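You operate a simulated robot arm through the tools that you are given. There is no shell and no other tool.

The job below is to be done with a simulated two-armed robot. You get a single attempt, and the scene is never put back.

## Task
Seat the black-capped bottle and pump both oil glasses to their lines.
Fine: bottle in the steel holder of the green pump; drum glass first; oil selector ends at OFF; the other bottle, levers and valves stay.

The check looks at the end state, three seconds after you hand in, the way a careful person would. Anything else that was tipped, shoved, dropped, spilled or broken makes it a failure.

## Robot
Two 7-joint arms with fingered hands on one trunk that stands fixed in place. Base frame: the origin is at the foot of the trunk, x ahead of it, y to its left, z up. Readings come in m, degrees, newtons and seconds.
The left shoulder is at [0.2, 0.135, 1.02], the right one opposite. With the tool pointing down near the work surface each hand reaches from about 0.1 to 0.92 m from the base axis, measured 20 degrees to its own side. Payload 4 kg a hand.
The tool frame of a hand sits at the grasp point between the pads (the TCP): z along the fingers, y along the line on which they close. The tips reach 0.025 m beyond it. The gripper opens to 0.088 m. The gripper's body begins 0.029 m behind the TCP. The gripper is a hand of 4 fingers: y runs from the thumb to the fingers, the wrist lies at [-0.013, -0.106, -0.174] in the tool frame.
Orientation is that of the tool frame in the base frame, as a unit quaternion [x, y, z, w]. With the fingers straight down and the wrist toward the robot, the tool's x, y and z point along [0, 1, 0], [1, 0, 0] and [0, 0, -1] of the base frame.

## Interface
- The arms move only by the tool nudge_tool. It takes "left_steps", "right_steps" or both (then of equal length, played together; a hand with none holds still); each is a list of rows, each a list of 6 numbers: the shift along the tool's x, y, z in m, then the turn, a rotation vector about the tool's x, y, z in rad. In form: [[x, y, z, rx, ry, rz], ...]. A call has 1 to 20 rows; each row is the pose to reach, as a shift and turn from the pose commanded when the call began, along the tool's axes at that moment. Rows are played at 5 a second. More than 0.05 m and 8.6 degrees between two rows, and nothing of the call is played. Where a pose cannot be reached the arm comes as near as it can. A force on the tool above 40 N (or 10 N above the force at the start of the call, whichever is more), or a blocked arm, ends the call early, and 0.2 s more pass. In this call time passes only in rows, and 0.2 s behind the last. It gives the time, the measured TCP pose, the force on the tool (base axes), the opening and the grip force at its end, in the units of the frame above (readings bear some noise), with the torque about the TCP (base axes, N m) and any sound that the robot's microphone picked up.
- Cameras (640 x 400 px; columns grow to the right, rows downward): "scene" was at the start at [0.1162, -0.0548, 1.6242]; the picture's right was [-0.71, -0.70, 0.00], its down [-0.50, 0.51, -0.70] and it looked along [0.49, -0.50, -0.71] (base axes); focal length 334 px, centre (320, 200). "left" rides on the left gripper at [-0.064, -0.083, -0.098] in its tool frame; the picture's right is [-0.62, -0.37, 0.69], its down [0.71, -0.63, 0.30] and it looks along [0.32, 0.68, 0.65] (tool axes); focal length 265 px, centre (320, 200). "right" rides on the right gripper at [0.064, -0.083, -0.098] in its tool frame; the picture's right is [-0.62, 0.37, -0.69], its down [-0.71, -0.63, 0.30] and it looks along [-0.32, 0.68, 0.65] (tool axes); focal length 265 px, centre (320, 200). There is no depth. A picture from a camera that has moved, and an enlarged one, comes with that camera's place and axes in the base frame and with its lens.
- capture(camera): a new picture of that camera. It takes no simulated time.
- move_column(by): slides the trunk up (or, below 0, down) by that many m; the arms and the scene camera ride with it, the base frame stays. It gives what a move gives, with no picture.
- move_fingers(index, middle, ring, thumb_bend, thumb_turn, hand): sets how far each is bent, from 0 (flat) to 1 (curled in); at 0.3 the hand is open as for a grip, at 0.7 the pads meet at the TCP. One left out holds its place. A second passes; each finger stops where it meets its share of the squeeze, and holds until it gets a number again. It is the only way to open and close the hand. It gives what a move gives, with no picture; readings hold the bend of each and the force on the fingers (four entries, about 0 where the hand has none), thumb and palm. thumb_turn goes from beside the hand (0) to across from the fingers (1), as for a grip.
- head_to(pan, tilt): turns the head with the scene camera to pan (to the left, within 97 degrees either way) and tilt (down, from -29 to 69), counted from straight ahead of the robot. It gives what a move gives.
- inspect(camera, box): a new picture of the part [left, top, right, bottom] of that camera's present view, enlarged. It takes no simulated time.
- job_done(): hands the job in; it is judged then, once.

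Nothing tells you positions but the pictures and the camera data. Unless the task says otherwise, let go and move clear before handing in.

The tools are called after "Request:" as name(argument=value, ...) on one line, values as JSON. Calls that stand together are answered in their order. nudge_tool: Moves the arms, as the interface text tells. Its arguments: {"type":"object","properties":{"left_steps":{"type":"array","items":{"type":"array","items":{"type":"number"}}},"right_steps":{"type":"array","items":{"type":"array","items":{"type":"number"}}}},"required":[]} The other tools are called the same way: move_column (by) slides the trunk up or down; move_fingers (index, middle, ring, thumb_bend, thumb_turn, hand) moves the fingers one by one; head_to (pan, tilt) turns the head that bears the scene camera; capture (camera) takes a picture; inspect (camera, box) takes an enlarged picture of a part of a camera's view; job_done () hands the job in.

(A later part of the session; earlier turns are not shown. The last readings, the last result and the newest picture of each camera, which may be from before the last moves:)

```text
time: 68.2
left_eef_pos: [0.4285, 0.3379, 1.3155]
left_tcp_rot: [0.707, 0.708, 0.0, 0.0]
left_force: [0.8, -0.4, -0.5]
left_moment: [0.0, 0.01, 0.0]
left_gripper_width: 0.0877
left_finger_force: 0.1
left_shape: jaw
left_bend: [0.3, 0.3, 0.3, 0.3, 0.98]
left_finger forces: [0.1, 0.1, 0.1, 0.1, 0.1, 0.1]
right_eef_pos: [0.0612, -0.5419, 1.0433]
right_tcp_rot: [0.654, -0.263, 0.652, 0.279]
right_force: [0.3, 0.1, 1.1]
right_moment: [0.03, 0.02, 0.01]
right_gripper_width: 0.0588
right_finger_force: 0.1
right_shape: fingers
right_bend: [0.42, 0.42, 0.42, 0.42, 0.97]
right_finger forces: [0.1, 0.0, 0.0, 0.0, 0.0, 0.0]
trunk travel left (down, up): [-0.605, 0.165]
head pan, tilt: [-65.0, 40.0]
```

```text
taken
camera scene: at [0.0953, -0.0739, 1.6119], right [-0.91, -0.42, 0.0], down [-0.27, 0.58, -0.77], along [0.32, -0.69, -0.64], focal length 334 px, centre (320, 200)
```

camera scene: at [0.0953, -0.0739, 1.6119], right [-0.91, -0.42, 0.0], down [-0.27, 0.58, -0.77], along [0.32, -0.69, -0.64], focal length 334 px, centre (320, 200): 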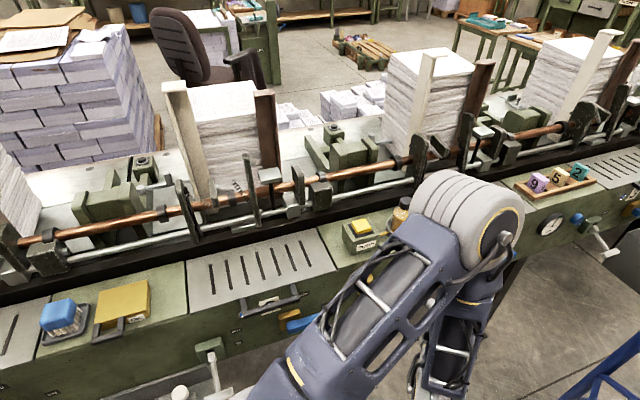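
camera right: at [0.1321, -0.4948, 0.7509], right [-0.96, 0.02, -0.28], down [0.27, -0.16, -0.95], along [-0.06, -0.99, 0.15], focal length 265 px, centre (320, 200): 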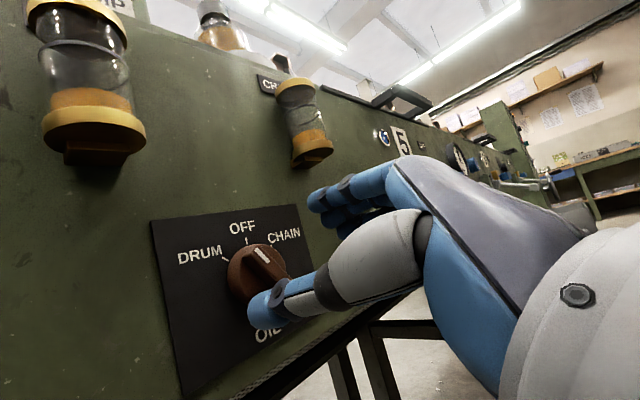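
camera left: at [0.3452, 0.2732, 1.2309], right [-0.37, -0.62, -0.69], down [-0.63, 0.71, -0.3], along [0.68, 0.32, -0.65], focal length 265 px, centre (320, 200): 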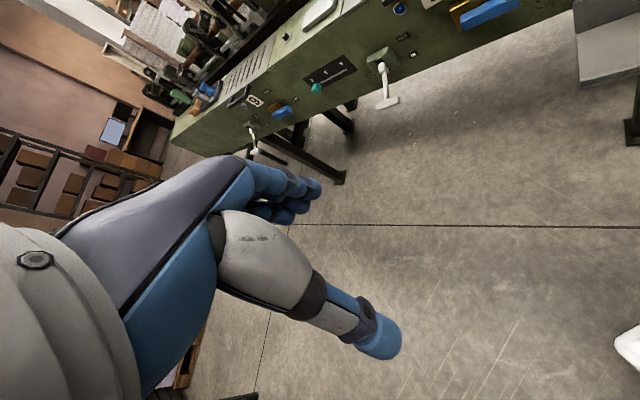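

Turning the hand back to point down while rising.

Request:
nudge_tool(right_steps=[[0.01, 0, 0, 0.0806, -0.0806, -0.0806], [0.02, 0, 0, 0.1612, -0.1612, -0.1612], [0.03, 0, 0, 0.2418, -0.2418, -0.2418], [0.04, 0, 0, 0.3224, -0.3224, -0.3224], [0.05, 0, 0, 0.403, -0.403, -0.403], [0.06, 0, 0, 0.4836, -0.4836, -0.4836], [0.07, 0, 0, 0.5642, -0.5642, -0.5642], [0.08, 0, 0, 0.6448, -0.6448, -0.6448], [0.09, 0, 0, 0.7254, -0.7254, -0.7254], [0.1, 0, 0, 0.806, -0.806, -0.806], [0.11, 0, 0, 0.8866, -0.8866, -0.8866], [0.12, 0, 0, 0.9672, -0.9672, -0.9672], [0.13, 0, 0, 1.0478, -1.0478, -1.0478], [0.14, 0, 0, 1.1284, -1.1284, -1.1284], [0.15, 0, 0, 1.209, -1.209, -1.209]])

Request:
move_fingers(hand="right", index=1.0, ring=1.0, middle=0.65)

Request:
move_fingers(hand="right", thumb_bend=0.7)

Request:
capture(camera="right")

Request:
capture(camera="scene")

```text
time: 71.4
left_eef_pos: [0.4287, 0.3399, 1.3135]
left_tcp_rot: [0.707, 0.707, 0.0, -0.001]
left_force: [0.2, -0.5, -0.5]
left_moment: [0.01, -0.02, 0.0]
left_gripper_width: 0.0878
left_finger_force: 0.2
left_shape: jaw
left_bend: [0.3, 0.3, 0.3, 0.3, 0.98]
left_finger forces: [0.0, 0.0, 0.0, 0.1, 0.1, 0.1]
right_eef_pos: [0.0638, -0.5383, 1.1932]
right_tcp_rot: [0.924, 0.383, -0.009, 0.006]
right_force: [-0.5, -0.4, -0.1]
right_moment: [0.02, -0.03, 0.01]
right_gripper_width: 0.0587
right_finger_force: 0.2
right_shape: fingers
right_bend: [0.42, 0.42, 0.42, 0.42, 0.97]
right_finger forces: [0.1, 0.0, 0.0, 0.0, 0.0, 0.1]
trunk travel left (down, up): [-0.605, 0.165]
head pan, tilt: [-65.0, 40.0]
```

```text
time: 72.4
left_eef_pos: [0.4272, 0.3384, 1.3129]
left_tcp_rot: [0.707, 0.707, 0.0, 0.001]
left_force: [0.1, 0.2, 0.3]
left_moment: [0.04, 0.0, 0.02]
left_gripper_width: 0.0874
left_finger_force: 0.1
left_shape: jaw
left_bend: [0.3, 0.3, 0.3, 0.3, 0.98]
left_finger forces: [0.0, 0.0, 0.1, 0.1, 0.0, 0.0]
right_eef_pos: [0.0633, -0.5374, 1.1941]
right_tcp_rot: [0.924, 0.382, -0.009, 0.007]
right_force: [-0.8, 0.0, 0.2]
right_moment: [-0.02, 0.03, 0.01]
right_gripper_width: 0.0475
right_finger_force: 0.0
right_shape: fingers
right_bend: [1.0, 0.65, 1.0, 0.42, 0.97]
right_finger forces: [0.0, 0.0, 0.1, 0.1, 0.1, 0.0]
trunk travel left (down, up): [-0.605, 0.165]
head pan, tilt: [-65.0, 40.0]
```

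```text
time: 73.4
left_eef_pos: [0.4293, 0.3385, 1.314]
left_tcp_rot: [0.708, 0.707, 0.0, 0.001]
left_force: [-0.2, -0.3, -0.5]
left_moment: [0.02, -0.04, -0.02]
left_gripper_width: 0.0878
left_finger_force: 0.1
left_shape: jaw
left_bend: [0.3, 0.3, 0.3, 0.3, 0.98]
left_finger forces: [0.1, 0.0, 0.0, 0.1, 0.0, 0.1]
right_eef_pos: [0.0646, -0.5382, 1.1939]
right_tcp_rot: [0.924, 0.382, -0.008, 0.007]
right_force: [-0.9, -0.5, 0.5]
right_moment: [0.01, -0.02, 0.0]
right_gripper_width: 0.0366
right_finger_force: 0.0
right_shape: fingers
right_bend: [1.0, 0.65, 1.0, 0.7, 0.97]
right_finger forces: [0.0, 0.0, 0.0, 0.0, 0.0, 0.1]
trunk travel left (down, up): [-0.605, 0.165]
head pan, tilt: [-65.0, 40.0]
```

```text
taken
camera right: at [0.0528, -0.431, 1.291], right [-0.17, -0.69, 0.71], down [-0.95, -0.06, -0.29], along [0.25, -0.72, -0.64], focal length 265 px, centre (320, 200)
```

right: 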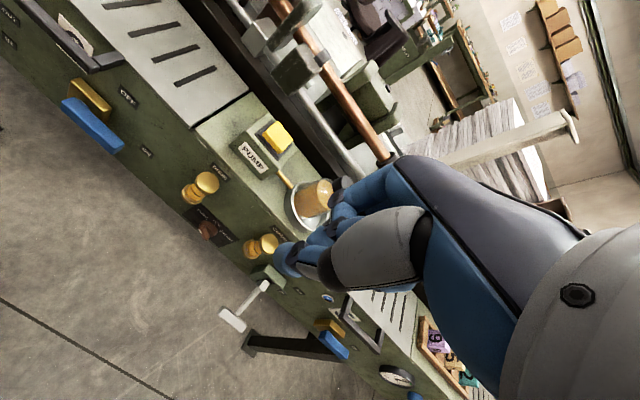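

```text
taken
camera scene: at [0.0953, -0.0739, 1.6119], right [-0.91, -0.42, 0.0], down [-0.27, 0.58, -0.77], along [0.32, -0.69, -0.64], focal length 334 px, centre (320, 200)
```

scene: 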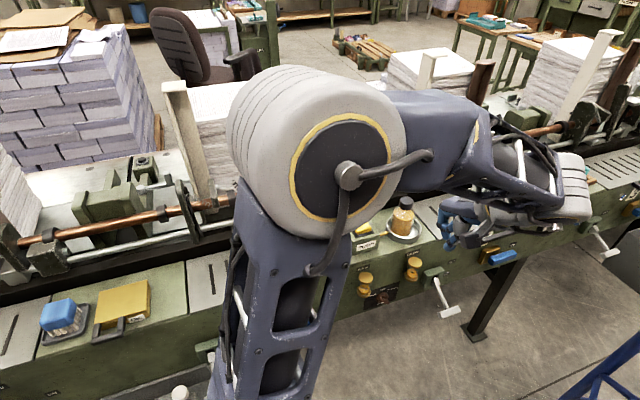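

Request:
inspect(camera="right", box=[240, 150, 480, 310])

Request:
inspect(camera="scene", box=[330, 160, 530, 310])

```text
2.50 times, centred on (360, 230) of right
camera zoom: at [0.0528, -0.431, 1.291], right [-0.17, -0.69, 0.71], down [-0.95, -0.06, -0.29], along [0.25, -0.72, -0.64], focal length 664 px, centre (220, 125)
```

zoom: 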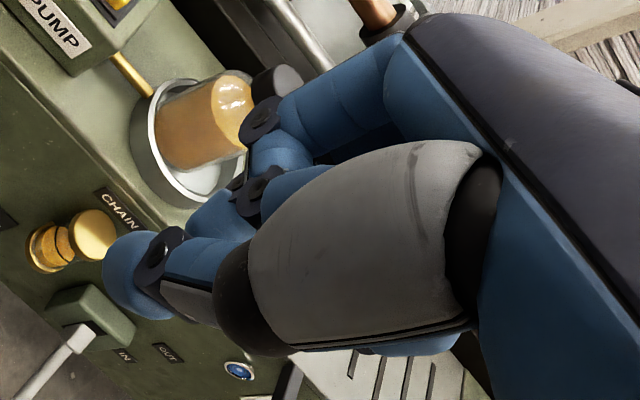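

```text
2.67 times, centred on (430, 235) of scene
camera zoom: at [0.0953, -0.0739, 1.6119], right [-0.91, -0.42, 0.0], down [-0.27, 0.58, -0.77], along [0.32, -0.69, -0.64], focal length 891 px, centre (27, 107)
```

zoom: 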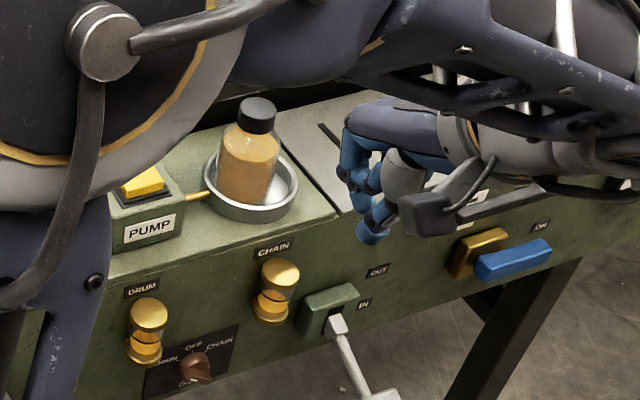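

Thumb and middle finger form the pressing tip (about 2.5 cm below the TCP). Moving over the pump button.

Request:
move_fingers(hand="right", middle=0.72)

Request:
nudge_tool(right_steps=[[0.0057, 0.0415, 0.004, 0, 0, 0], [0.0113, 0.083, 0.01, 0, 0, 0], [0.017, 0.1245, 0.025, 0, 0, 0], [0.0226, 0.166, 0.045, 0, 0, 0], [0.0283, 0.2075, 0.07, 0, 0, 0], [0.0339, 0.2489, 0.095, 0, 0, 0]])

Request:
capture(camera="scene")

Request:
capture(camera="right")

```text
time: 74.4
left_eef_pos: [0.4279, 0.3393, 1.3148]
left_tcp_rot: [0.707, 0.707, 0.0, 0.0]
left_force: [0.2, -0.5, -0.4]
left_moment: [-0.01, 0.01, 0.0]
left_gripper_width: 0.0875
left_finger_force: 0.1
left_shape: jaw
left_bend: [0.3, 0.3, 0.3, 0.3, 0.98]
left_finger forces: [0.0, 0.1, 0.0, 0.0, 0.0, 0.0]
right_eef_pos: [0.0635, -0.5372, 1.1935]
right_tcp_rot: [0.924, 0.382, -0.009, 0.006]
right_force: [0.0, 0.3, 0.3]
right_moment: [0.0, -0.02, 0.0]
right_gripper_width: 0.0365
right_finger_force: 0.2
right_shape: fingers
right_bend: [1.0, 0.72, 1.0, 0.7, 0.97]
right_finger forces: [0.1, 0.0, 0.0, 0.1, 0.0, 0.0]
trunk travel left (down, up): [-0.605, 0.165]
head pan, tilt: [-65.0, 40.0]
```

```text
time: 75.8
left_eef_pos: [0.427, 0.3382, 1.3143]
left_tcp_rot: [0.707, 0.707, 0.0, 0.001]
left_force: [0.5, 0.5, 0.3]
left_moment: [0.0, -0.01, 0.02]
left_gripper_width: 0.0877
left_finger_force: 0.0
left_shape: jaw
left_bend: [0.3, 0.3, 0.3, 0.3, 0.98]
left_finger forces: [0.0, 0.1, 0.1, 0.1, 0.0, 0.0]
right_eef_pos: [0.2613, -0.6899, 1.0987]
right_tcp_rot: [0.924, 0.382, -0.008, 0.006]
right_force: [0.3, -0.1, -0.4]
right_moment: [0.01, -0.02, -0.01]
right_gripper_width: 0.0366
right_finger_force: 0.0
right_shape: fingers
right_bend: [1.0, 0.72, 1.0, 0.7, 0.97]
right_finger forces: [0.0, 0.0, 0.1, 0.1, 0.0, 0.0]
trunk travel left (down, up): [-0.605, 0.165]
head pan, tilt: [-65.0, 40.0]
```

```text
taken
camera scene: at [0.0951, -0.0736, 1.612], right [-0.91, -0.42, 0.0], down [-0.27, 0.58, -0.77], along [0.32, -0.69, -0.64], focal length 334 px, centre (320, 200)
```

scene: 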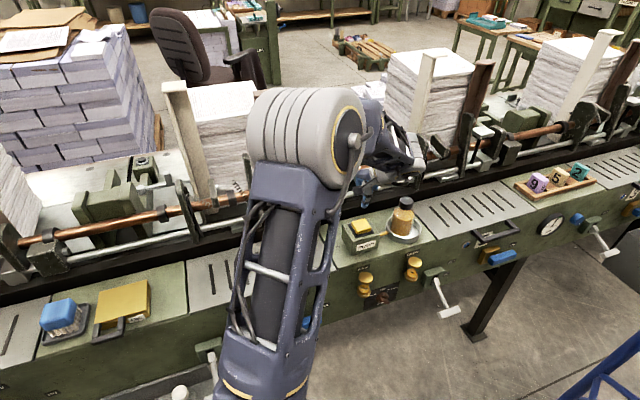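

```text
taken
camera right: at [0.2517, -0.5839, 1.1951], right [-0.17, -0.69, 0.71], down [-0.95, -0.06, -0.29], along [0.25, -0.72, -0.64], focal length 265 px, centre (320, 200)
```

right: 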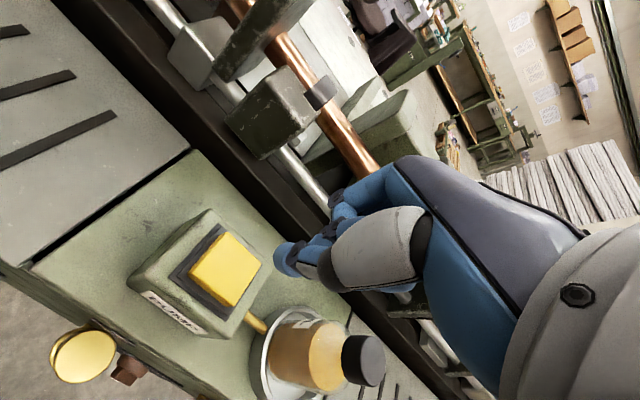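

Good clear scene view of pump, glasses and hand. I'll shift slightly and descend to just above the button, and record the baseline levels.

Request:
nudge_tool(right_steps=[[0.003, 0.0057, 0.02, 0, 0, 0], [0.003, 0.0057, 0.04, 0, 0, 0], [0.003, 0.0057, 0.06, 0, 0, 0]])

Request:
inspect(camera="scene", box=[320, 180, 460, 310])

Request:
inspect(camera="right", box=[160, 180, 380, 340])

Request:
inspect(camera="scene", box=[345, 250, 435, 310])

```text
time: 76.6
left_eef_pos: [0.4288, 0.3381, 1.3141]
left_tcp_rot: [0.706, 0.708, 0.0, 0.0]
left_force: [0.6, 0.4, 0.4]
left_moment: [0.0, 0.0, 0.02]
left_gripper_width: 0.0873
left_finger_force: 0.1
left_shape: jaw
left_bend: [0.3, 0.3, 0.3, 0.3, 0.98]
left_finger forces: [0.0, 0.0, 0.0, 0.0, 0.1, 0.0]
right_eef_pos: [0.2662, -0.695, 1.0378]
right_tcp_rot: [0.924, 0.383, -0.008, 0.006]
right_force: [-0.4, 1.1, 0.4]
right_moment: [0.01, 0.01, -0.01]
right_gripper_width: 0.0365
right_finger_force: 0.1
right_shape: fingers
right_bend: [1.0, 0.72, 1.0, 0.7, 0.97]
right_finger forces: [0.0, 0.0, 0.1, 0.0, 0.1, 0.1]
trunk travel left (down, up): [-0.605, 0.165]
head pan, tilt: [-65.0, 40.0]
```

```text
3.08 times, centred on (390, 245) of scene
camera zoom: at [0.0954, -0.0738, 1.612], right [-0.91, -0.42, 0.0], down [-0.27, 0.58, -0.77], along [0.32, -0.69, -0.64], focal length 1028 px, centre (105, 62)
```

zoom: 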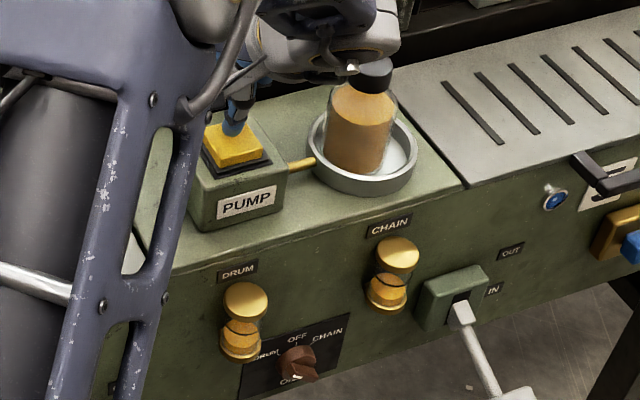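

```text
2.50 times, centred on (270, 260) of right
camera zoom: at [0.2559, -0.5872, 1.1361], right [-0.17, -0.69, 0.71], down [-0.95, -0.07, -0.29], along [0.25, -0.72, -0.64], focal length 664 px, centre (445, 50)
```

zoom: 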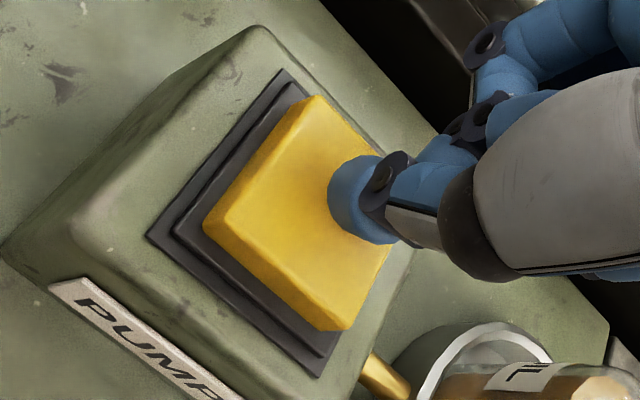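

```text
6.67 times, centred on (390, 280) of scene
camera zoom: at [0.0954, -0.0738, 1.612], right [-0.91, -0.42, 0.0], down [-0.27, 0.58, -0.77], along [0.32, -0.69, -0.64], focal length 2228 px, centre (-147, -333)
```

zoom: 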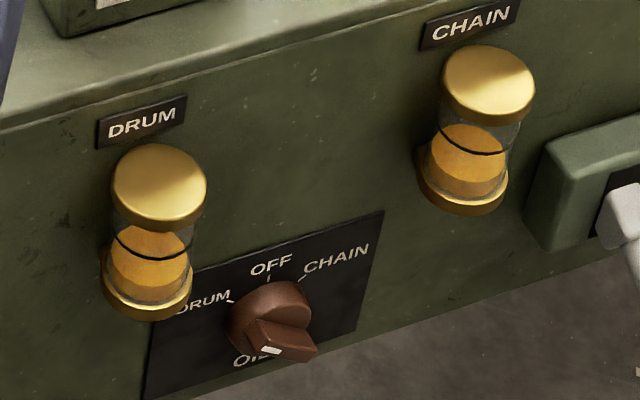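

The fingertip is right above the button. Both glasses start with oil well below the ring; the selector points to DRUM. First, find the contact gently.

Request:
nudge_tool(right_steps=[[0, 0, 0.005, 0, 0, 0], [0, 0, 0.01, 0, 0, 0], [0, 0, 0.014, 0, 0, 0]])

Request:
inspect(camera="scene", box=[320, 180, 460, 310])

```text
time: 77.4
left_eef_pos: [0.4279, 0.3393, 1.3144]
left_tcp_rot: [0.708, 0.707, 0.0, 0.0]
left_force: [-1.2, 0.4, -0.1]
left_moment: [0.01, -0.01, 0.01]
left_gripper_width: 0.0878
left_finger_force: 0.2
left_shape: jaw
left_bend: [0.3, 0.3, 0.3, 0.3, 0.98]
left_finger forces: [0.1, 0.0, 0.0, 0.0, 0.0, 0.0]
right_eef_pos: [0.268, -0.6958, 1.0255]
right_tcp_rot: [0.924, 0.383, -0.008, 0.006]
right_force: [-0.9, 1.3, 7.6]
right_moment: [0.15, 0.03, 0.03]
right_gripper_width: 0.0366
right_finger_force: 3.5
right_shape: fingers
right_bend: [1.0, 0.72, 1.0, 0.7, 0.97]
right_finger forces: [0.0, 0.0, 0.0, 0.0, 7.0, 0.0]
trunk travel left (down, up): [-0.605, 0.165]
head pan, tilt: [-65.0, 40.0]
heard: click
```

```text
3.08 times, centred on (390, 245) of scene
camera zoom: at [0.0952, -0.0737, 1.6121], right [-0.91, -0.42, 0.0], down [-0.27, 0.58, -0.77], along [0.32, -0.69, -0.64], focal length 1028 px, centre (105, 62)
```

zoom: 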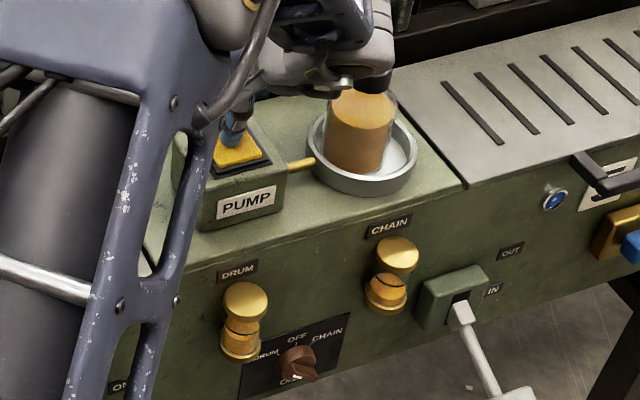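

A click was heard. Checking the DRUM level right away.

Request:
inspect(camera="scene", box=[345, 250, 435, 310])

```text
6.67 times, centred on (390, 280) of scene
camera zoom: at [0.0952, -0.0737, 1.6121], right [-0.91, -0.42, 0.0], down [-0.27, 0.58, -0.77], along [0.32, -0.69, -0.64], focal length 2228 px, centre (-147, -333)
```

zoom: 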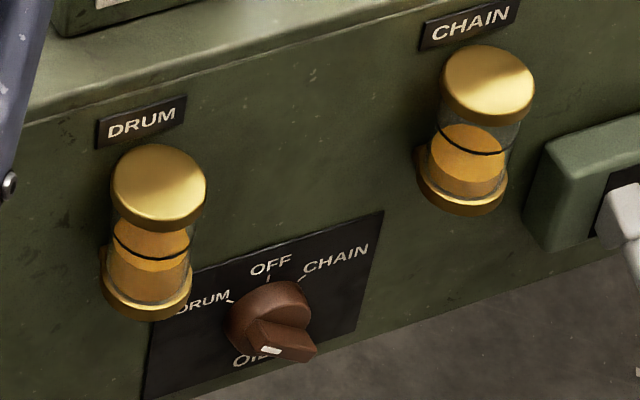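

The DRUM level seems to have risen a little. Now release the button and look closely.

Request:
inspect(camera="scene", box=[355, 265, 385, 300])

Request:
nudge_tool(right_steps=[[0, 0, -0.007, 0, 0, 0], [0, 0, -0.014, 0, 0, 0]])

Request:
inspect(camera="scene", box=[355, 265, 385, 300])

Request:
inspect(camera="scene", box=[400, 250, 430, 285])

```text
11.43 times, centred on (370, 282) of scene
camera zoom: at [0.0952, -0.0737, 1.6121], right [-0.91, -0.42, 0.0], down [-0.27, 0.58, -0.77], along [0.32, -0.69, -0.64], focal length 3819 px, centre (-251, -743)
```

zoom: 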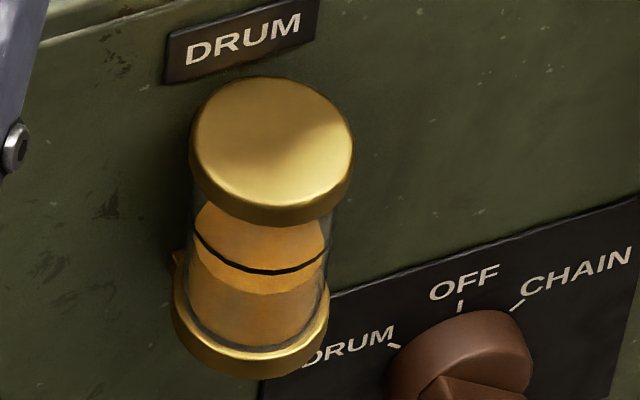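

```text
time: 78.0
left_eef_pos: [0.4289, 0.3372, 1.3136]
left_tcp_rot: [0.707, 0.707, 0.0, 0.0]
left_force: [0.3, 0.3, 0.5]
left_moment: [0.04, 0.02, 0.01]
left_gripper_width: 0.0879
left_finger_force: 0.0
left_shape: jaw
left_bend: [0.3, 0.3, 0.3, 0.3, 0.98]
left_finger forces: [0.0, 0.0, 0.0, 0.0, 0.0, 0.0]
right_eef_pos: [0.2678, -0.6965, 1.0382]
right_tcp_rot: [0.924, 0.383, -0.008, 0.005]
right_force: [-0.2, 0.4, 0.5]
right_moment: [0.0, 0.01, -0.02]
right_gripper_width: 0.0363
right_finger_force: 0.1
right_shape: fingers
right_bend: [1.0, 0.72, 1.0, 0.7, 0.98]
right_finger forces: [0.0, 0.0, 0.1, 0.0, 0.0, 0.0]
trunk travel left (down, up): [-0.605, 0.165]
head pan, tilt: [-65.0, 40.0]
```

```text
11.43 times, centred on (370, 282) of scene
camera zoom: at [0.0954, -0.074, 1.6118], right [-0.91, -0.42, 0.0], down [-0.27, 0.58, -0.77], along [0.32, -0.69, -0.64], focal length 3819 px, centre (-251, -743)
```

zoom: 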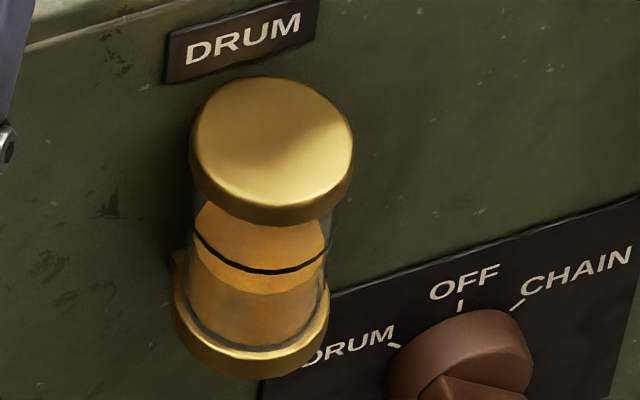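

```text
11.43 times, centred on (415, 268) of scene
camera zoom: at [0.0954, -0.074, 1.6118], right [-0.91, -0.42, 0.0], down [-0.27, 0.58, -0.77], along [0.32, -0.69, -0.64], focal length 3819 px, centre (-766, -571)
```

zoom: 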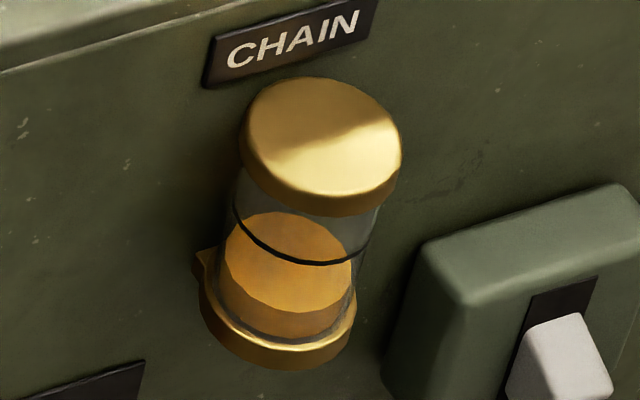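

One press raised the DRUM oil by a visible step. Zooming further to measure the gap to the ring.

Request:
inspect(camera="scene", box=[361, 276, 379, 296])

Request:
inspect(camera="scene", box=[405, 262, 423, 282])

```text
16.00 times, centred on (370, 286) of scene
camera zoom: at [0.0954, -0.074, 1.6118], right [-0.91, -0.42, 0.0], down [-0.27, 0.58, -0.77], along [0.32, -0.69, -0.64], focal length 5346 px, centre (-480, -1176)
```

zoom: 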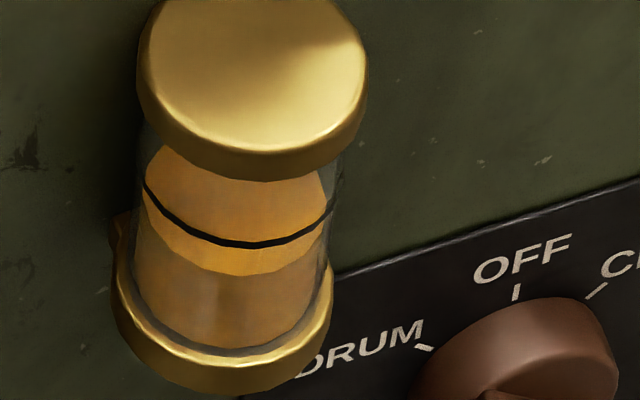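

```text
16.00 times, centred on (414, 272) of scene
camera zoom: at [0.0954, -0.074, 1.6118], right [-0.91, -0.42, 0.0], down [-0.27, 0.58, -0.77], along [0.32, -0.69, -0.64], focal length 5346 px, centre (-1184, -952)
```

zoom: 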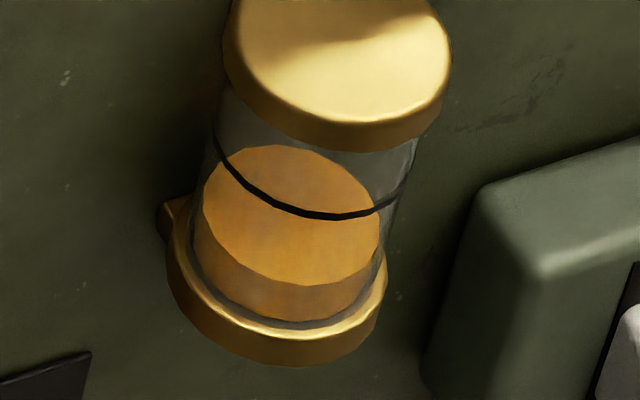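

One press covered about half of the initial gap (about 17 mm → 8.5 mm), so one more equal press should bring DRUM to its ring. Pressing the same way once more.

Request:
nudge_tool(right_steps=[[0, 0, 0.005, 0, 0, 0], [0, 0, 0.01, 0, 0, 0], [0, 0, 0.014, 0, 0, 0], [0, 0, 0.007, 0, 0, 0], [0, 0, 0, 0, 0, 0]])

Request:
inspect(camera="scene", box=[361, 276, 379, 296])

```text
time: 79.2
left_eef_pos: [0.4287, 0.3386, 1.3139]
left_tcp_rot: [0.707, 0.707, -0.001, 0.001]
left_force: [-0.9, 0.5, 0.5]
left_moment: [0.0, 0.0, 0.01]
left_gripper_width: 0.0877
left_finger_force: 0.1
left_shape: jaw
left_bend: [0.3, 0.3, 0.3, 0.3, 0.98]
left_finger forces: [0.0, 0.0, 0.0, 0.1, 0.0, 0.0]
right_eef_pos: [0.2684, -0.6939, 1.038]
right_tcp_rot: [0.924, 0.383, -0.009, 0.006]
right_force: [-0.3, -0.4, 0.3]
right_moment: [-0.02, 0.02, 0.0]
right_gripper_width: 0.0363
right_finger_force: 0.1
right_shape: fingers
right_bend: [1.0, 0.72, 1.0, 0.7, 0.98]
right_finger forces: [0.0, 0.0, 0.0, 0.0, 0.1, 0.0]
trunk travel left (down, up): [-0.605, 0.165]
head pan, tilt: [-65.0, 40.0]
heard: click
```

```text
16.00 times, centred on (370, 286) of scene
camera zoom: at [0.0954, -0.074, 1.6119], right [-0.91, -0.42, 0.0], down [-0.27, 0.58, -0.77], along [0.32, -0.69, -0.64], focal length 5346 px, centre (-480, -1176)
```

zoom: 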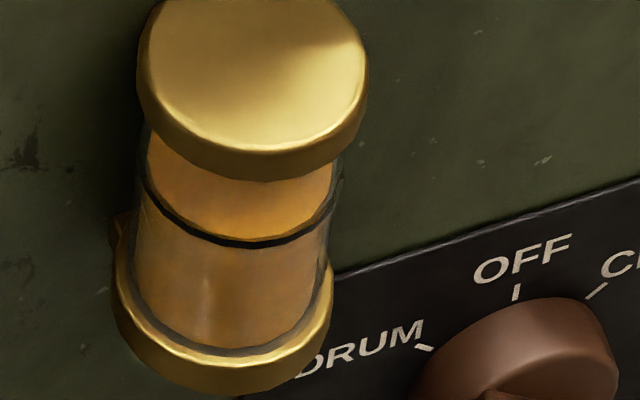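

The DRUM oil surface now sits right on its ring. Next the selector to CHAIN: I retrace the path back, up first.

Request:
nudge_tool(right_steps=[[0, 0, -0.04, 0, 0, 0], [-0.003, -0.0057, -0.08, 0, 0, 0], [-0.0087, -0.047, -0.1, 0, 0, 0], [-0.0143, -0.089, -0.12, 0, 0, 0], [-0.02, -0.13, -0.135, 0, 0, 0], [-0.0256, -0.172, -0.145, 0, 0, 0], [-0.0313, -0.213, -0.151, 0, 0, 0], [-0.0369, -0.2546, -0.155, 0, 0, 0]])

Request:
move_fingers(hand="right", thumb_bend=0.42, middle=0.42)

Request:
move_fingers(hand="right", index=0.42, ring=0.42)

```text
time: 81.0
left_eef_pos: [0.4291, 0.3384, 1.3143]
left_tcp_rot: [0.706, 0.708, -0.001, -0.001]
left_force: [0.7, 0.4, 0.7]
left_moment: [0.04, -0.01, 0.0]
left_gripper_width: 0.0877
left_finger_force: 0.0
left_shape: jaw
left_bend: [0.3, 0.3, 0.3, 0.3, 0.98]
left_finger forces: [0.0, 0.0, 0.0, 0.1, 0.0, 0.1]
right_eef_pos: [0.0633, -0.5399, 1.1896]
right_tcp_rot: [0.924, 0.383, -0.009, 0.007]
right_force: [0.4, -1.2, 0.7]
right_moment: [0.0, 0.0, 0.01]
right_gripper_width: 0.0367
right_finger_force: 0.0
right_shape: fingers
right_bend: [1.0, 0.72, 1.0, 0.7, 0.98]
right_finger forces: [0.0, 0.0, 0.1, 0.0, 0.0, 0.0]
trunk travel left (down, up): [-0.605, 0.165]
head pan, tilt: [-65.0, 40.0]
```

```text
time: 82.0
left_eef_pos: [0.4279, 0.339, 1.3142]
left_tcp_rot: [0.707, 0.707, 0.0, -0.001]
left_force: [0.2, -0.3, -0.8]
left_moment: [0.03, -0.02, 0.01]
left_gripper_width: 0.0876
left_finger_force: 0.0
left_shape: jaw
left_bend: [0.3, 0.3, 0.3, 0.3, 0.98]
left_finger forces: [0.1, 0.2, 0.1, 0.1, 0.0, 0.0]
right_eef_pos: [0.063, -0.5383, 1.189]
right_tcp_rot: [0.924, 0.383, -0.008, 0.006]
right_force: [-0.4, -0.4, 0.5]
right_moment: [0.04, -0.02, 0.03]
right_gripper_width: 0.0473
right_finger_force: 0.1
right_shape: fingers
right_bend: [1.0, 0.42, 1.0, 0.42, 0.98]
right_finger forces: [0.0, 0.1, 0.0, 0.0, 0.0, 0.0]
trunk travel left (down, up): [-0.605, 0.165]
head pan, tilt: [-65.0, 40.0]
```

```text
time: 83.0
left_eef_pos: [0.4287, 0.3373, 1.3138]
left_tcp_rot: [0.707, 0.707, -0.001, 0.0]
left_force: [0.3, 0.4, 0.7]
left_moment: [-0.02, 0.03, -0.02]
left_gripper_width: 0.0878
left_finger_force: 0.0
left_shape: jaw
left_bend: [0.3, 0.3, 0.3, 0.3, 0.98]
left_finger forces: [0.1, 0.1, 0.0, 0.0, 0.0, 0.0]
right_eef_pos: [0.0622, -0.5398, 1.1905]
right_tcp_rot: [0.924, 0.383, -0.009, 0.006]
right_force: [-0.7, 0.2, 0.4]
right_moment: [0.01, 0.02, 0.03]
right_gripper_width: 0.059
right_finger_force: 0.1
right_shape: fingers
right_bend: [0.42, 0.42, 0.42, 0.42, 0.98]
right_finger forces: [0.0, 0.0, 0.0, 0.0, 0.0, 0.1]
trunk travel left (down, up): [-0.605, 0.165]
head pan, tilt: [-65.0, 40.0]
```

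Request:
nudge_tool(right_steps=[[0, 0, 0.01, -0.0806, 0.0806, 0.0806], [0, 0, 0.02, -0.1612, 0.1612, 0.1612], [0, 0, 0.03, -0.2418, 0.2418, 0.2418], [0, 0, 0.04, -0.3224, 0.3224, 0.3224], [0, 0, 0.05, -0.403, 0.403, 0.403], [0, 0, 0.06, -0.4836, 0.4836, 0.4836], [0, 0, 0.07, -0.5642, 0.5642, 0.5642], [0, 0, 0.08, -0.6448, 0.6448, 0.6448], [0, 0, 0.09, -0.7254, 0.7254, 0.7254], [0, 0, 0.1, -0.806, 0.806, 0.806], [0, 0, 0.11, -0.8866, 0.8866, 0.8866], [0, 0, 0.12, -0.9672, 0.9672, 0.9672], [0, 0, 0.13, -1.0478, 1.0478, 1.0478], [0, 0, 0.14, -1.1284, 1.1284, 1.1284], [0, 0, 0.15, -1.209, 1.209, 1.209]])

Request:
move_column(by=-0.3)

Request:
capture(camera="right")

```text
time: 86.2
left_eef_pos: [0.4287, 0.3393, 1.3139]
left_tcp_rot: [0.707, 0.707, 0.0, 0.0]
left_force: [-0.1, 0.8, -0.2]
left_moment: [-0.03, 0.01, -0.02]
left_gripper_width: 0.0877
left_finger_force: 0.1
left_shape: jaw
left_bend: [0.3, 0.3, 0.3, 0.3, 0.98]
left_finger forces: [0.0, 0.1, 0.0, 0.1, 0.1, 0.1]
right_eef_pos: [0.0614, -0.5401, 1.0425]
right_tcp_rot: [0.653, -0.264, 0.653, 0.278]
right_force: [0.3, 0.7, 0.4]
right_moment: [0.01, -0.04, 0.01]
right_gripper_width: 0.0587
right_finger_force: 0.1
right_shape: fingers
right_bend: [0.42, 0.42, 0.42, 0.42, 0.98]
right_finger forces: [0.0, 0.0, 0.0, 0.0, 0.1, 0.0]
trunk travel left (down, up): [-0.605, 0.165]
head pan, tilt: [-65.0, 40.0]
```

```text
time: 89.2
left_eef_pos: [0.4292, 0.338, 1.0137]
left_tcp_rot: [0.707, 0.707, 0.001, 0.0]
left_force: [-0.3, 0.1, 0.1]
left_moment: [0.01, 0.03, 0.0]
left_gripper_width: 0.0876
left_finger_force: 0.0
left_shape: jaw
left_bend: [0.3, 0.3, 0.3, 0.3, 0.98]
left_finger forces: [0.0, 0.0, 0.0, 0.0, 0.0, 0.0]
right_eef_pos: [0.0625, -0.5398, 0.7424]
right_tcp_rot: [0.655, -0.262, 0.652, 0.278]
right_force: [-0.8, 0.0, 0.6]
right_moment: [-0.02, 0.02, 0.0]
right_gripper_width: 0.0587
right_finger_force: 0.1
right_shape: fingers
right_bend: [0.42, 0.42, 0.42, 0.42, 0.98]
right_finger forces: [0.1, 0.0, 0.0, 0.2, 0.0, 0.0]
trunk travel left (down, up): [-0.305, 0.465]
head pan, tilt: [-65.0, 40.0]
```

```text
taken
camera right: at [0.0535, -0.4097, 0.8059], right [-0.76, 0.22, -0.62], down [0.65, 0.22, -0.73], along [-0.02, -0.95, -0.31], focal length 265 px, centre (320, 200)
```

right: 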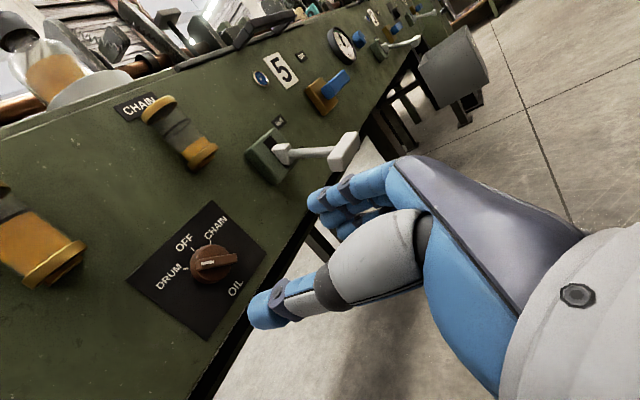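

Selector still at DRUM. Moving in front of the knob, then rolling to match the fin.

Request:
nudge_tool(right_steps=[[0.0005, 0.007, 0.035, 0, 0, 0], [0.001, 0.014, 0.07, 0, 0, 0], [0.0016, 0.0205, 0.107, 0, 0, 0]])

Request:
nudge_tool(right_steps=[[0, 0, 0, 0, 0, -0.13], [0, 0, 0, 0, 0, -0.26], [0, 0, 0, 0, 0, -0.39], [0, 0, 0, 0, 0, -0.52], [0, 0, 0, 0, 0, -0.65], [0, 0, 0, 0, 0, -0.78], [0, 0, 0, 0, 0, -0.88]])

Request:
capture(camera="right")

```text
time: 90.0
left_eef_pos: [0.4269, 0.3378, 1.0145]
left_tcp_rot: [0.707, 0.707, 0.0, 0.0]
left_force: [0.1, 0.6, -0.1]
left_moment: [-0.06, -0.01, 0.01]
left_gripper_width: 0.0875
left_finger_force: 0.0
left_shape: jaw
left_bend: [0.3, 0.3, 0.3, 0.3, 0.98]
left_finger forces: [0.0, 0.0, 0.0, 0.0, 0.0, 0.0]
right_eef_pos: [0.1245, -0.6297, 0.7446]
right_tcp_rot: [0.654, -0.265, 0.652, 0.279]
right_force: [0.3, -0.7, 0.0]
right_moment: [-0.02, 0.02, 0.06]
right_gripper_width: 0.0586
right_finger_force: 0.0
right_shape: fingers
right_bend: [0.42, 0.42, 0.42, 0.42, 0.98]
right_finger forces: [0.1, 0.0, 0.0, 0.0, 0.1, 0.0]
trunk travel left (down, up): [-0.305, 0.465]
head pan, tilt: [-65.0, 40.0]
```

```text
time: 91.6
left_eef_pos: [0.4285, 0.3372, 1.0145]
left_tcp_rot: [0.706, 0.708, 0.0, 0.0]
left_force: [-0.7, 0.0, 0.0]
left_moment: [-0.01, 0.01, 0.0]
left_gripper_width: 0.0877
left_finger_force: 0.1
left_shape: jaw
left_bend: [0.3, 0.3, 0.3, 0.3, 0.98]
left_finger forces: [0.0, 0.1, 0.0, 0.0, 0.1, 0.0]
right_eef_pos: [0.1232, -0.6309, 0.7465]
right_tcp_rot: [0.705, 0.041, 0.471, 0.529]
right_force: [0.1, -0.2, 0.3]
right_moment: [-0.01, 0.01, -0.02]
right_gripper_width: 0.0587
right_finger_force: 0.2
right_shape: fingers
right_bend: [0.42, 0.42, 0.42, 0.42, 0.98]
right_finger forces: [0.0, 0.1, 0.0, 0.1, 0.0, 0.0]
trunk travel left (down, up): [-0.305, 0.465]
head pan, tilt: [-65.0, 40.0]
```

```text
taken
camera right: at [0.1278, -0.488, 0.7206], right [-1.0, -0.02, -0.1], down [0.1, -0.34, -0.94], along [-0.02, -0.94, 0.34], focal length 265 px, centre (320, 200)
```

right: 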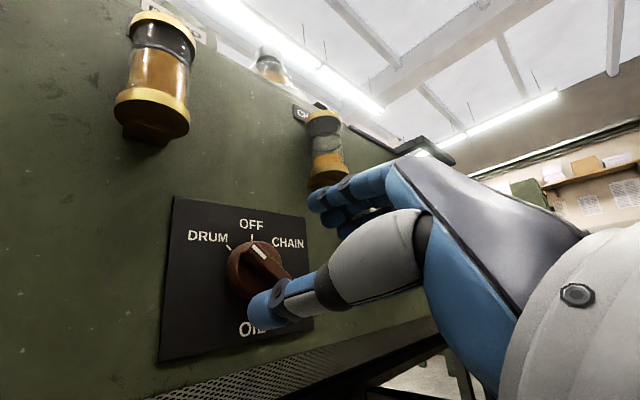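

DRUM glass is filled to its ring. Advancing onto the fin and gripping.

Request:
nudge_tool(right_steps=[[-0.0004, -0.0012, 0.013, 0, 0, 0], [-0.0008, -0.0025, 0.026, 0, 0, 0], [-0.0008, -0.0025, 0.038, 0, 0, 0]])

Request:
move_fingers(hand="right", index=0.7, middle=0.7, ring=0.7, thumb_bend=0.75)

Request:
inspect(camera="right", box=[160, 140, 440, 380])

```text
time: 92.4
left_eef_pos: [0.429, 0.3391, 1.0142]
left_tcp_rot: [0.707, 0.707, 0.001, 0.001]
left_force: [-0.4, -0.9, -1.0]
left_moment: [0.02, -0.03, 0.0]
left_gripper_width: 0.0877
left_finger_force: 0.1
left_shape: jaw
left_bend: [0.3, 0.3, 0.3, 0.3, 0.98]
left_finger forces: [0.1, 0.0, 0.1, 0.0, 0.0, 0.0]
right_eef_pos: [0.1509, -0.6563, 0.7427]
right_tcp_rot: [0.704, 0.041, 0.472, 0.529]
right_force: [-0.2, 1.1, -0.9]
right_moment: [0.0, 0.01, 0.01]
right_gripper_width: 0.0589
right_finger_force: 0.0
right_shape: fingers
right_bend: [0.42, 0.42, 0.42, 0.42, 0.98]
right_finger forces: [0.0, 0.1, 0.1, 0.0, 0.0, 0.0]
trunk travel left (down, up): [-0.305, 0.465]
head pan, tilt: [-65.0, 40.0]
```

```text
time: 93.4
left_eef_pos: [0.4278, 0.3382, 1.0146]
left_tcp_rot: [0.707, 0.707, 0.0, 0.001]
left_force: [0.2, 0.2, -0.7]
left_moment: [0.0, 0.02, 0.0]
left_gripper_width: 0.0875
left_finger_force: 0.1
left_shape: jaw
left_bend: [0.3, 0.3, 0.3, 0.3, 0.98]
left_finger forces: [0.1, 0.0, 0.0, 0.1, 0.1, 0.1]
right_eef_pos: [0.1498, -0.6564, 0.7421]
right_tcp_rot: [0.704, 0.04, 0.47, 0.53]
right_force: [-14.3, 3.6, 3.9]
right_moment: [-0.18, -0.19, -0.4]
right_gripper_width: 0.0158
right_finger_force: 15.9
right_shape: fingers
right_bend: [0.62, 0.61, 0.69, 0.64, 0.97]
right_finger forces: [6.7, 15.1, 0.7, 0.0, 8.9, 0.0]
trunk travel left (down, up): [-0.305, 0.465]
head pan, tilt: [-65.0, 40.0]
```

```text
1.67 times, centred on (300, 260) of right
camera zoom: at [0.1538, -0.5136, 0.718], right [-0.99, -0.01, -0.1], down [0.1, -0.34, -0.94], along [-0.02, -0.94, 0.34], focal length 442 px, centre (353, 100)
```

zoom: 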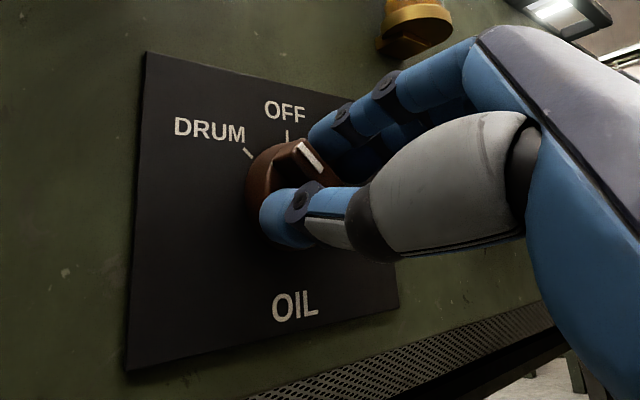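

Gripped. Turning clockwise towards CHAIN, first half.

Request:
nudge_tool(right_steps=[[0, 0, 0, 0, 0, 0.13], [0, 0, 0, 0, 0, 0.26], [0, 0, 0, 0, 0, 0.39], [0, 0, 0, 0, 0, 0.52], [0, 0, 0, 0, 0, 0.65], [0, 0, 0, 0, 0, 0.78], [0, 0, 0, 0, 0, 0.9]])

Request:
inspect(camera="right", box=[160, 140, 440, 380])

```text
time: 95.0
left_eef_pos: [0.4278, 0.3384, 1.0134]
left_tcp_rot: [0.707, 0.707, 0.0, 0.0]
left_force: [-0.1, 0.1, 0.4]
left_moment: [0.01, -0.01, -0.04]
left_gripper_width: 0.088
left_finger_force: 0.0
left_shape: jaw
left_bend: [0.3, 0.3, 0.3, 0.3, 0.98]
left_finger forces: [0.0, 0.0, 0.1, 0.0, 0.0, 0.0]
right_eef_pos: [0.1498, -0.6565, 0.7426]
right_tcp_rot: [0.651, -0.271, 0.655, 0.271]
right_force: [-21.7, 6.9, -0.2]
right_moment: [0.04, 0.08, -0.58]
right_gripper_width: 0.0158
right_finger_force: 18.6
right_shape: fingers
right_bend: [0.6, 0.6, 0.69, 0.66, 0.96]
right_finger forces: [8.9, 19.1, 0.6, 0.0, 8.5, 0.0]
trunk travel left (down, up): [-0.305, 0.465]
head pan, tilt: [-65.0, 40.0]
```

```text
1.67 times, centred on (300, 260) of right
camera zoom: at [0.1401, -0.5268, 0.8075], right [-0.75, 0.23, -0.62], down [0.66, 0.23, -0.71], along [-0.02, -0.95, -0.32], focal length 442 px, centre (353, 100)
```

zoom: 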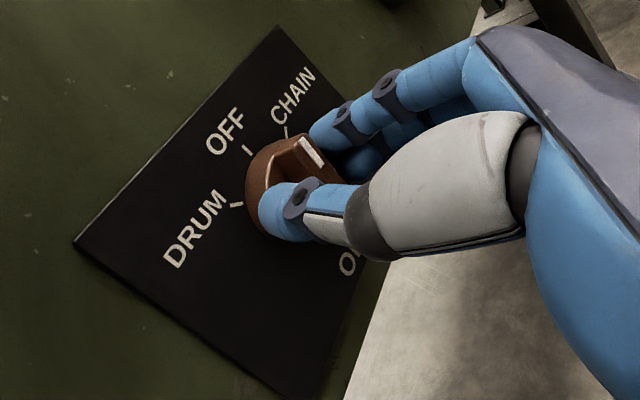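

Passing OFF now. Continuing to CHAIN.

Request:
nudge_tool(right_steps=[[0, 0, 0, 0, 0, 0.13], [0, 0, 0, 0, 0, 0.26], [0, 0, 0, 0, 0, 0.39], [0, 0, 0, 0, 0, 0.52], [0, 0, 0, 0, 0, 0.65], [0, 0, 0, 0, 0, 0.78], [0, 0, 0, 0, 0, 0.9]])

Request:
inspect(camera="right", box=[160, 140, 440, 380])

```text
time: 96.6
left_eef_pos: [0.4278, 0.3395, 1.0146]
left_tcp_rot: [0.707, 0.707, 0.001, 0.0]
left_force: [0.3, -0.3, -0.9]
left_moment: [-0.01, 0.01, 0.02]
left_gripper_width: 0.0874
left_finger_force: 0.0
left_shape: jaw
left_bend: [0.3, 0.3, 0.3, 0.3, 0.98]
left_finger forces: [0.0, 0.0, 0.0, 0.0, 0.0, 0.0]
right_eef_pos: [0.1477, -0.657, 0.7424]
right_tcp_rot: [0.468, -0.528, 0.707, -0.039]
right_force: [-24.6, 7.7, -2.7]
right_moment: [0.04, 0.47, -0.43]
right_gripper_width: 0.0159
right_finger_force: 20.5
right_shape: fingers
right_bend: [0.6, 0.58, 0.68, 0.66, 0.97]
right_finger forces: [10.9, 19.3, 1.4, 0.0, 9.3, 0.1]
trunk travel left (down, up): [-0.305, 0.465]
head pan, tilt: [-65.0, 40.0]
```

```text
1.67 times, centred on (300, 260) of right
camera zoom: at [0.082, -0.5848, 0.849], right [-0.3, 0.67, -0.68], down [0.89, 0.45, 0.05], along [0.34, -0.59, -0.73], focal length 442 px, centre (353, 100)
```

zoom: 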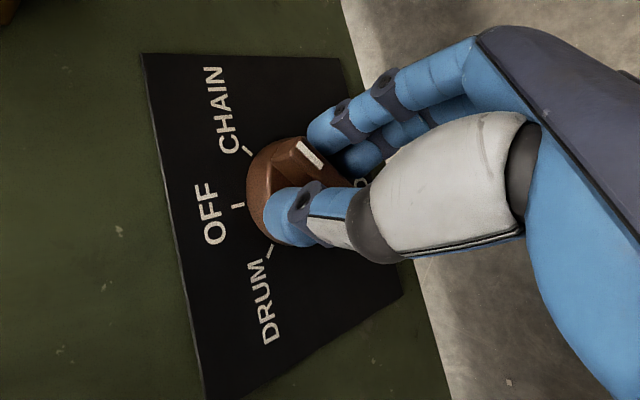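

The CHAIN tick is now where the aligned tick should be. Releasing, backing off and verifying.

Request:
move_fingers(hand="right", index=0.45, middle=0.45, ring=0.45, thumb_bend=0.45)

Request:
nudge_tool(right_steps=[[0, 0, -0.02, 0, 0, 0], [0, 0, -0.045, 0, 0, 0]])

Request:
nudge_tool(right_steps=[[0, 0, 0, 0, 0, -0.13], [0, 0, 0, 0, 0, -0.26], [0, 0, 0, 0, 0, -0.39], [0, 0, 0, 0, 0, -0.52], [0, 0, 0, 0, 0, -0.65], [0, 0, 0, 0, 0, -0.78], [0, 0, 0, 0, 0, -0.9]])

Request:
inspect(camera="right", box=[160, 180, 340, 340])

```text
time: 97.6
left_eef_pos: [0.4272, 0.3389, 1.0141]
left_tcp_rot: [0.707, 0.708, 0.0, -0.001]
left_force: [0.1, 0.1, -0.1]
left_moment: [0.01, 0.0, -0.03]
left_gripper_width: 0.0877
left_finger_force: 0.1
left_shape: jaw
left_bend: [0.3, 0.3, 0.3, 0.3, 0.98]
left_finger forces: [0.0, 0.0, 0.0, 0.0, 0.0, 0.0]
right_eef_pos: [0.1508, -0.656, 0.7446]
right_tcp_rot: [0.47, -0.526, 0.708, -0.04]
right_force: [-17.6, 14.8, 10.4]
right_moment: [-0.12, 0.11, -0.43]
right_gripper_width: 0.0377
right_finger_force: 11.7
right_shape: fingers
right_bend: [0.57, 0.45, 0.45, 0.45, 0.97]
right_finger forces: [22.4, 0.0, 0.0, 0.0, 0.0, 0.1]
trunk travel left (down, up): [-0.305, 0.465]
head pan, tilt: [-65.0, 40.0]
```

```text
time: 98.2
left_eef_pos: [0.4289, 0.3383, 1.0135]
left_tcp_rot: [0.706, 0.708, 0.0, 0.0]
left_force: [0.2, -0.7, -1.1]
left_moment: [-0.01, 0.02, 0.01]
left_gripper_width: 0.0877
left_finger_force: 0.0
left_shape: jaw
left_bend: [0.3, 0.3, 0.3, 0.3, 0.98]
left_finger forces: [0.0, 0.0, 0.0, 0.0, 0.0, 0.0]
right_eef_pos: [0.1216, -0.6253, 0.7435]
right_tcp_rot: [0.47, -0.525, 0.708, -0.043]
right_force: [0.8, -0.4, -0.5]
right_moment: [0.02, -0.01, 0.02]
right_gripper_width: 0.0522
right_finger_force: 0.1
right_shape: fingers
right_bend: [0.45, 0.45, 0.45, 0.45, 0.97]
right_finger forces: [0.0, 0.0, 0.1, 0.0, 0.0, 0.0]
trunk travel left (down, up): [-0.305, 0.465]
head pan, tilt: [-65.0, 40.0]
```

```text
time: 99.8
left_eef_pos: [0.427, 0.338, 1.0141]
left_tcp_rot: [0.707, 0.708, 0.0, -0.001]
left_force: [0.5, -0.2, -0.7]
left_moment: [-0.01, -0.03, 0.03]
left_gripper_width: 0.0876
left_finger_force: 0.0
left_shape: jaw
left_bend: [0.3, 0.3, 0.3, 0.3, 0.98]
left_finger forces: [0.1, 0.0, 0.0, 0.0, 0.0, 0.0]
right_eef_pos: [0.1191, -0.625, 0.7427]
right_tcp_rot: [0.653, -0.269, 0.654, 0.272]
right_force: [0.1, 0.1, -1.1]
right_moment: [0.02, 0.01, 0.01]
right_gripper_width: 0.0522
right_finger_force: 0.1
right_shape: fingers
right_bend: [0.45, 0.45, 0.45, 0.45, 0.97]
right_finger forces: [0.0, 0.1, 0.0, 0.1, 0.1, 0.0]
trunk travel left (down, up): [-0.305, 0.465]
head pan, tilt: [-65.0, 40.0]
```

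```text
2.50 times, centred on (250, 260) of right
camera zoom: at [0.1097, -0.4952, 0.8076], right [-0.75, 0.23, -0.62], down [0.66, 0.23, -0.72], along [-0.02, -0.95, -0.32], focal length 664 px, centre (495, 50)
```

zoom: 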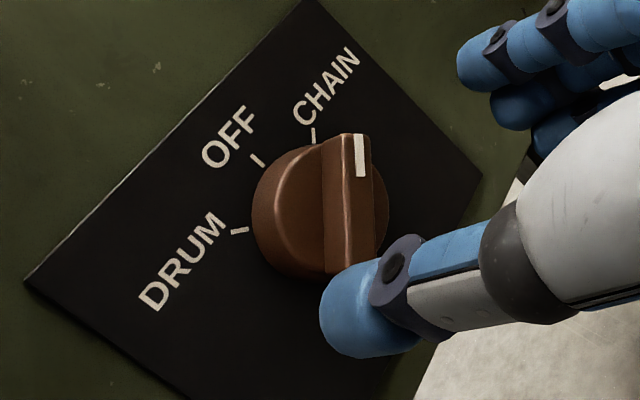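

The pointer is parallel to and on the CHAIN tick. One finger met some resistance on opening, so I'll check that nothing nearby (lever, glasses) was disturbed.

Request:
capture(camera="right")

Request:
inspect(camera="right", box=[0, 0, 420, 220])

```text
taken
camera right: at [0.1097, -0.4952, 0.8076], right [-0.75, 0.23, -0.62], down [0.66, 0.23, -0.72], along [-0.02, -0.95, -0.32], focal length 265 px, centre (320, 200)
```

right: 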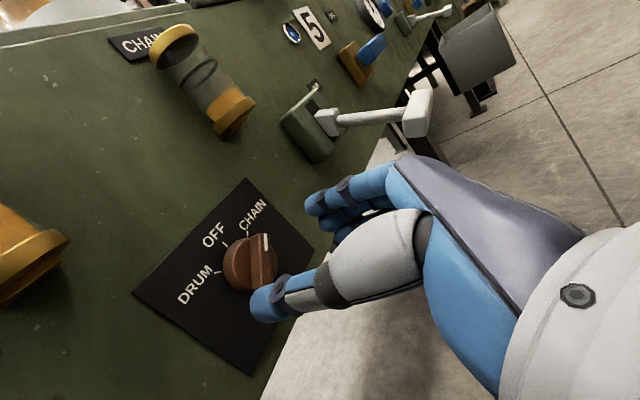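

```text
1.52 times, centred on (210, 110) of right
camera zoom: at [0.1097, -0.4952, 0.8076], right [-0.75, 0.23, -0.62], down [0.66, 0.23, -0.72], along [-0.02, -0.95, -0.32], focal length 404 px, centre (488, 337)
```

zoom: 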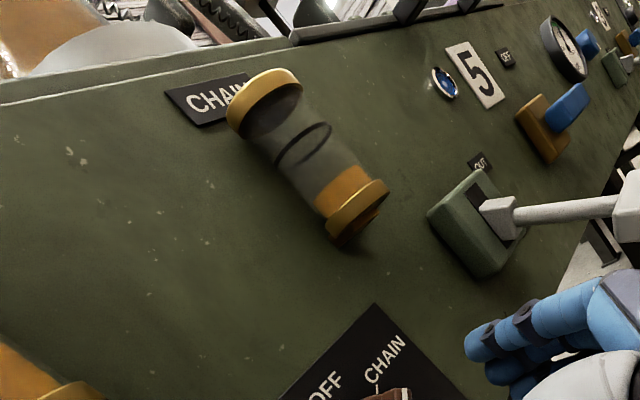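

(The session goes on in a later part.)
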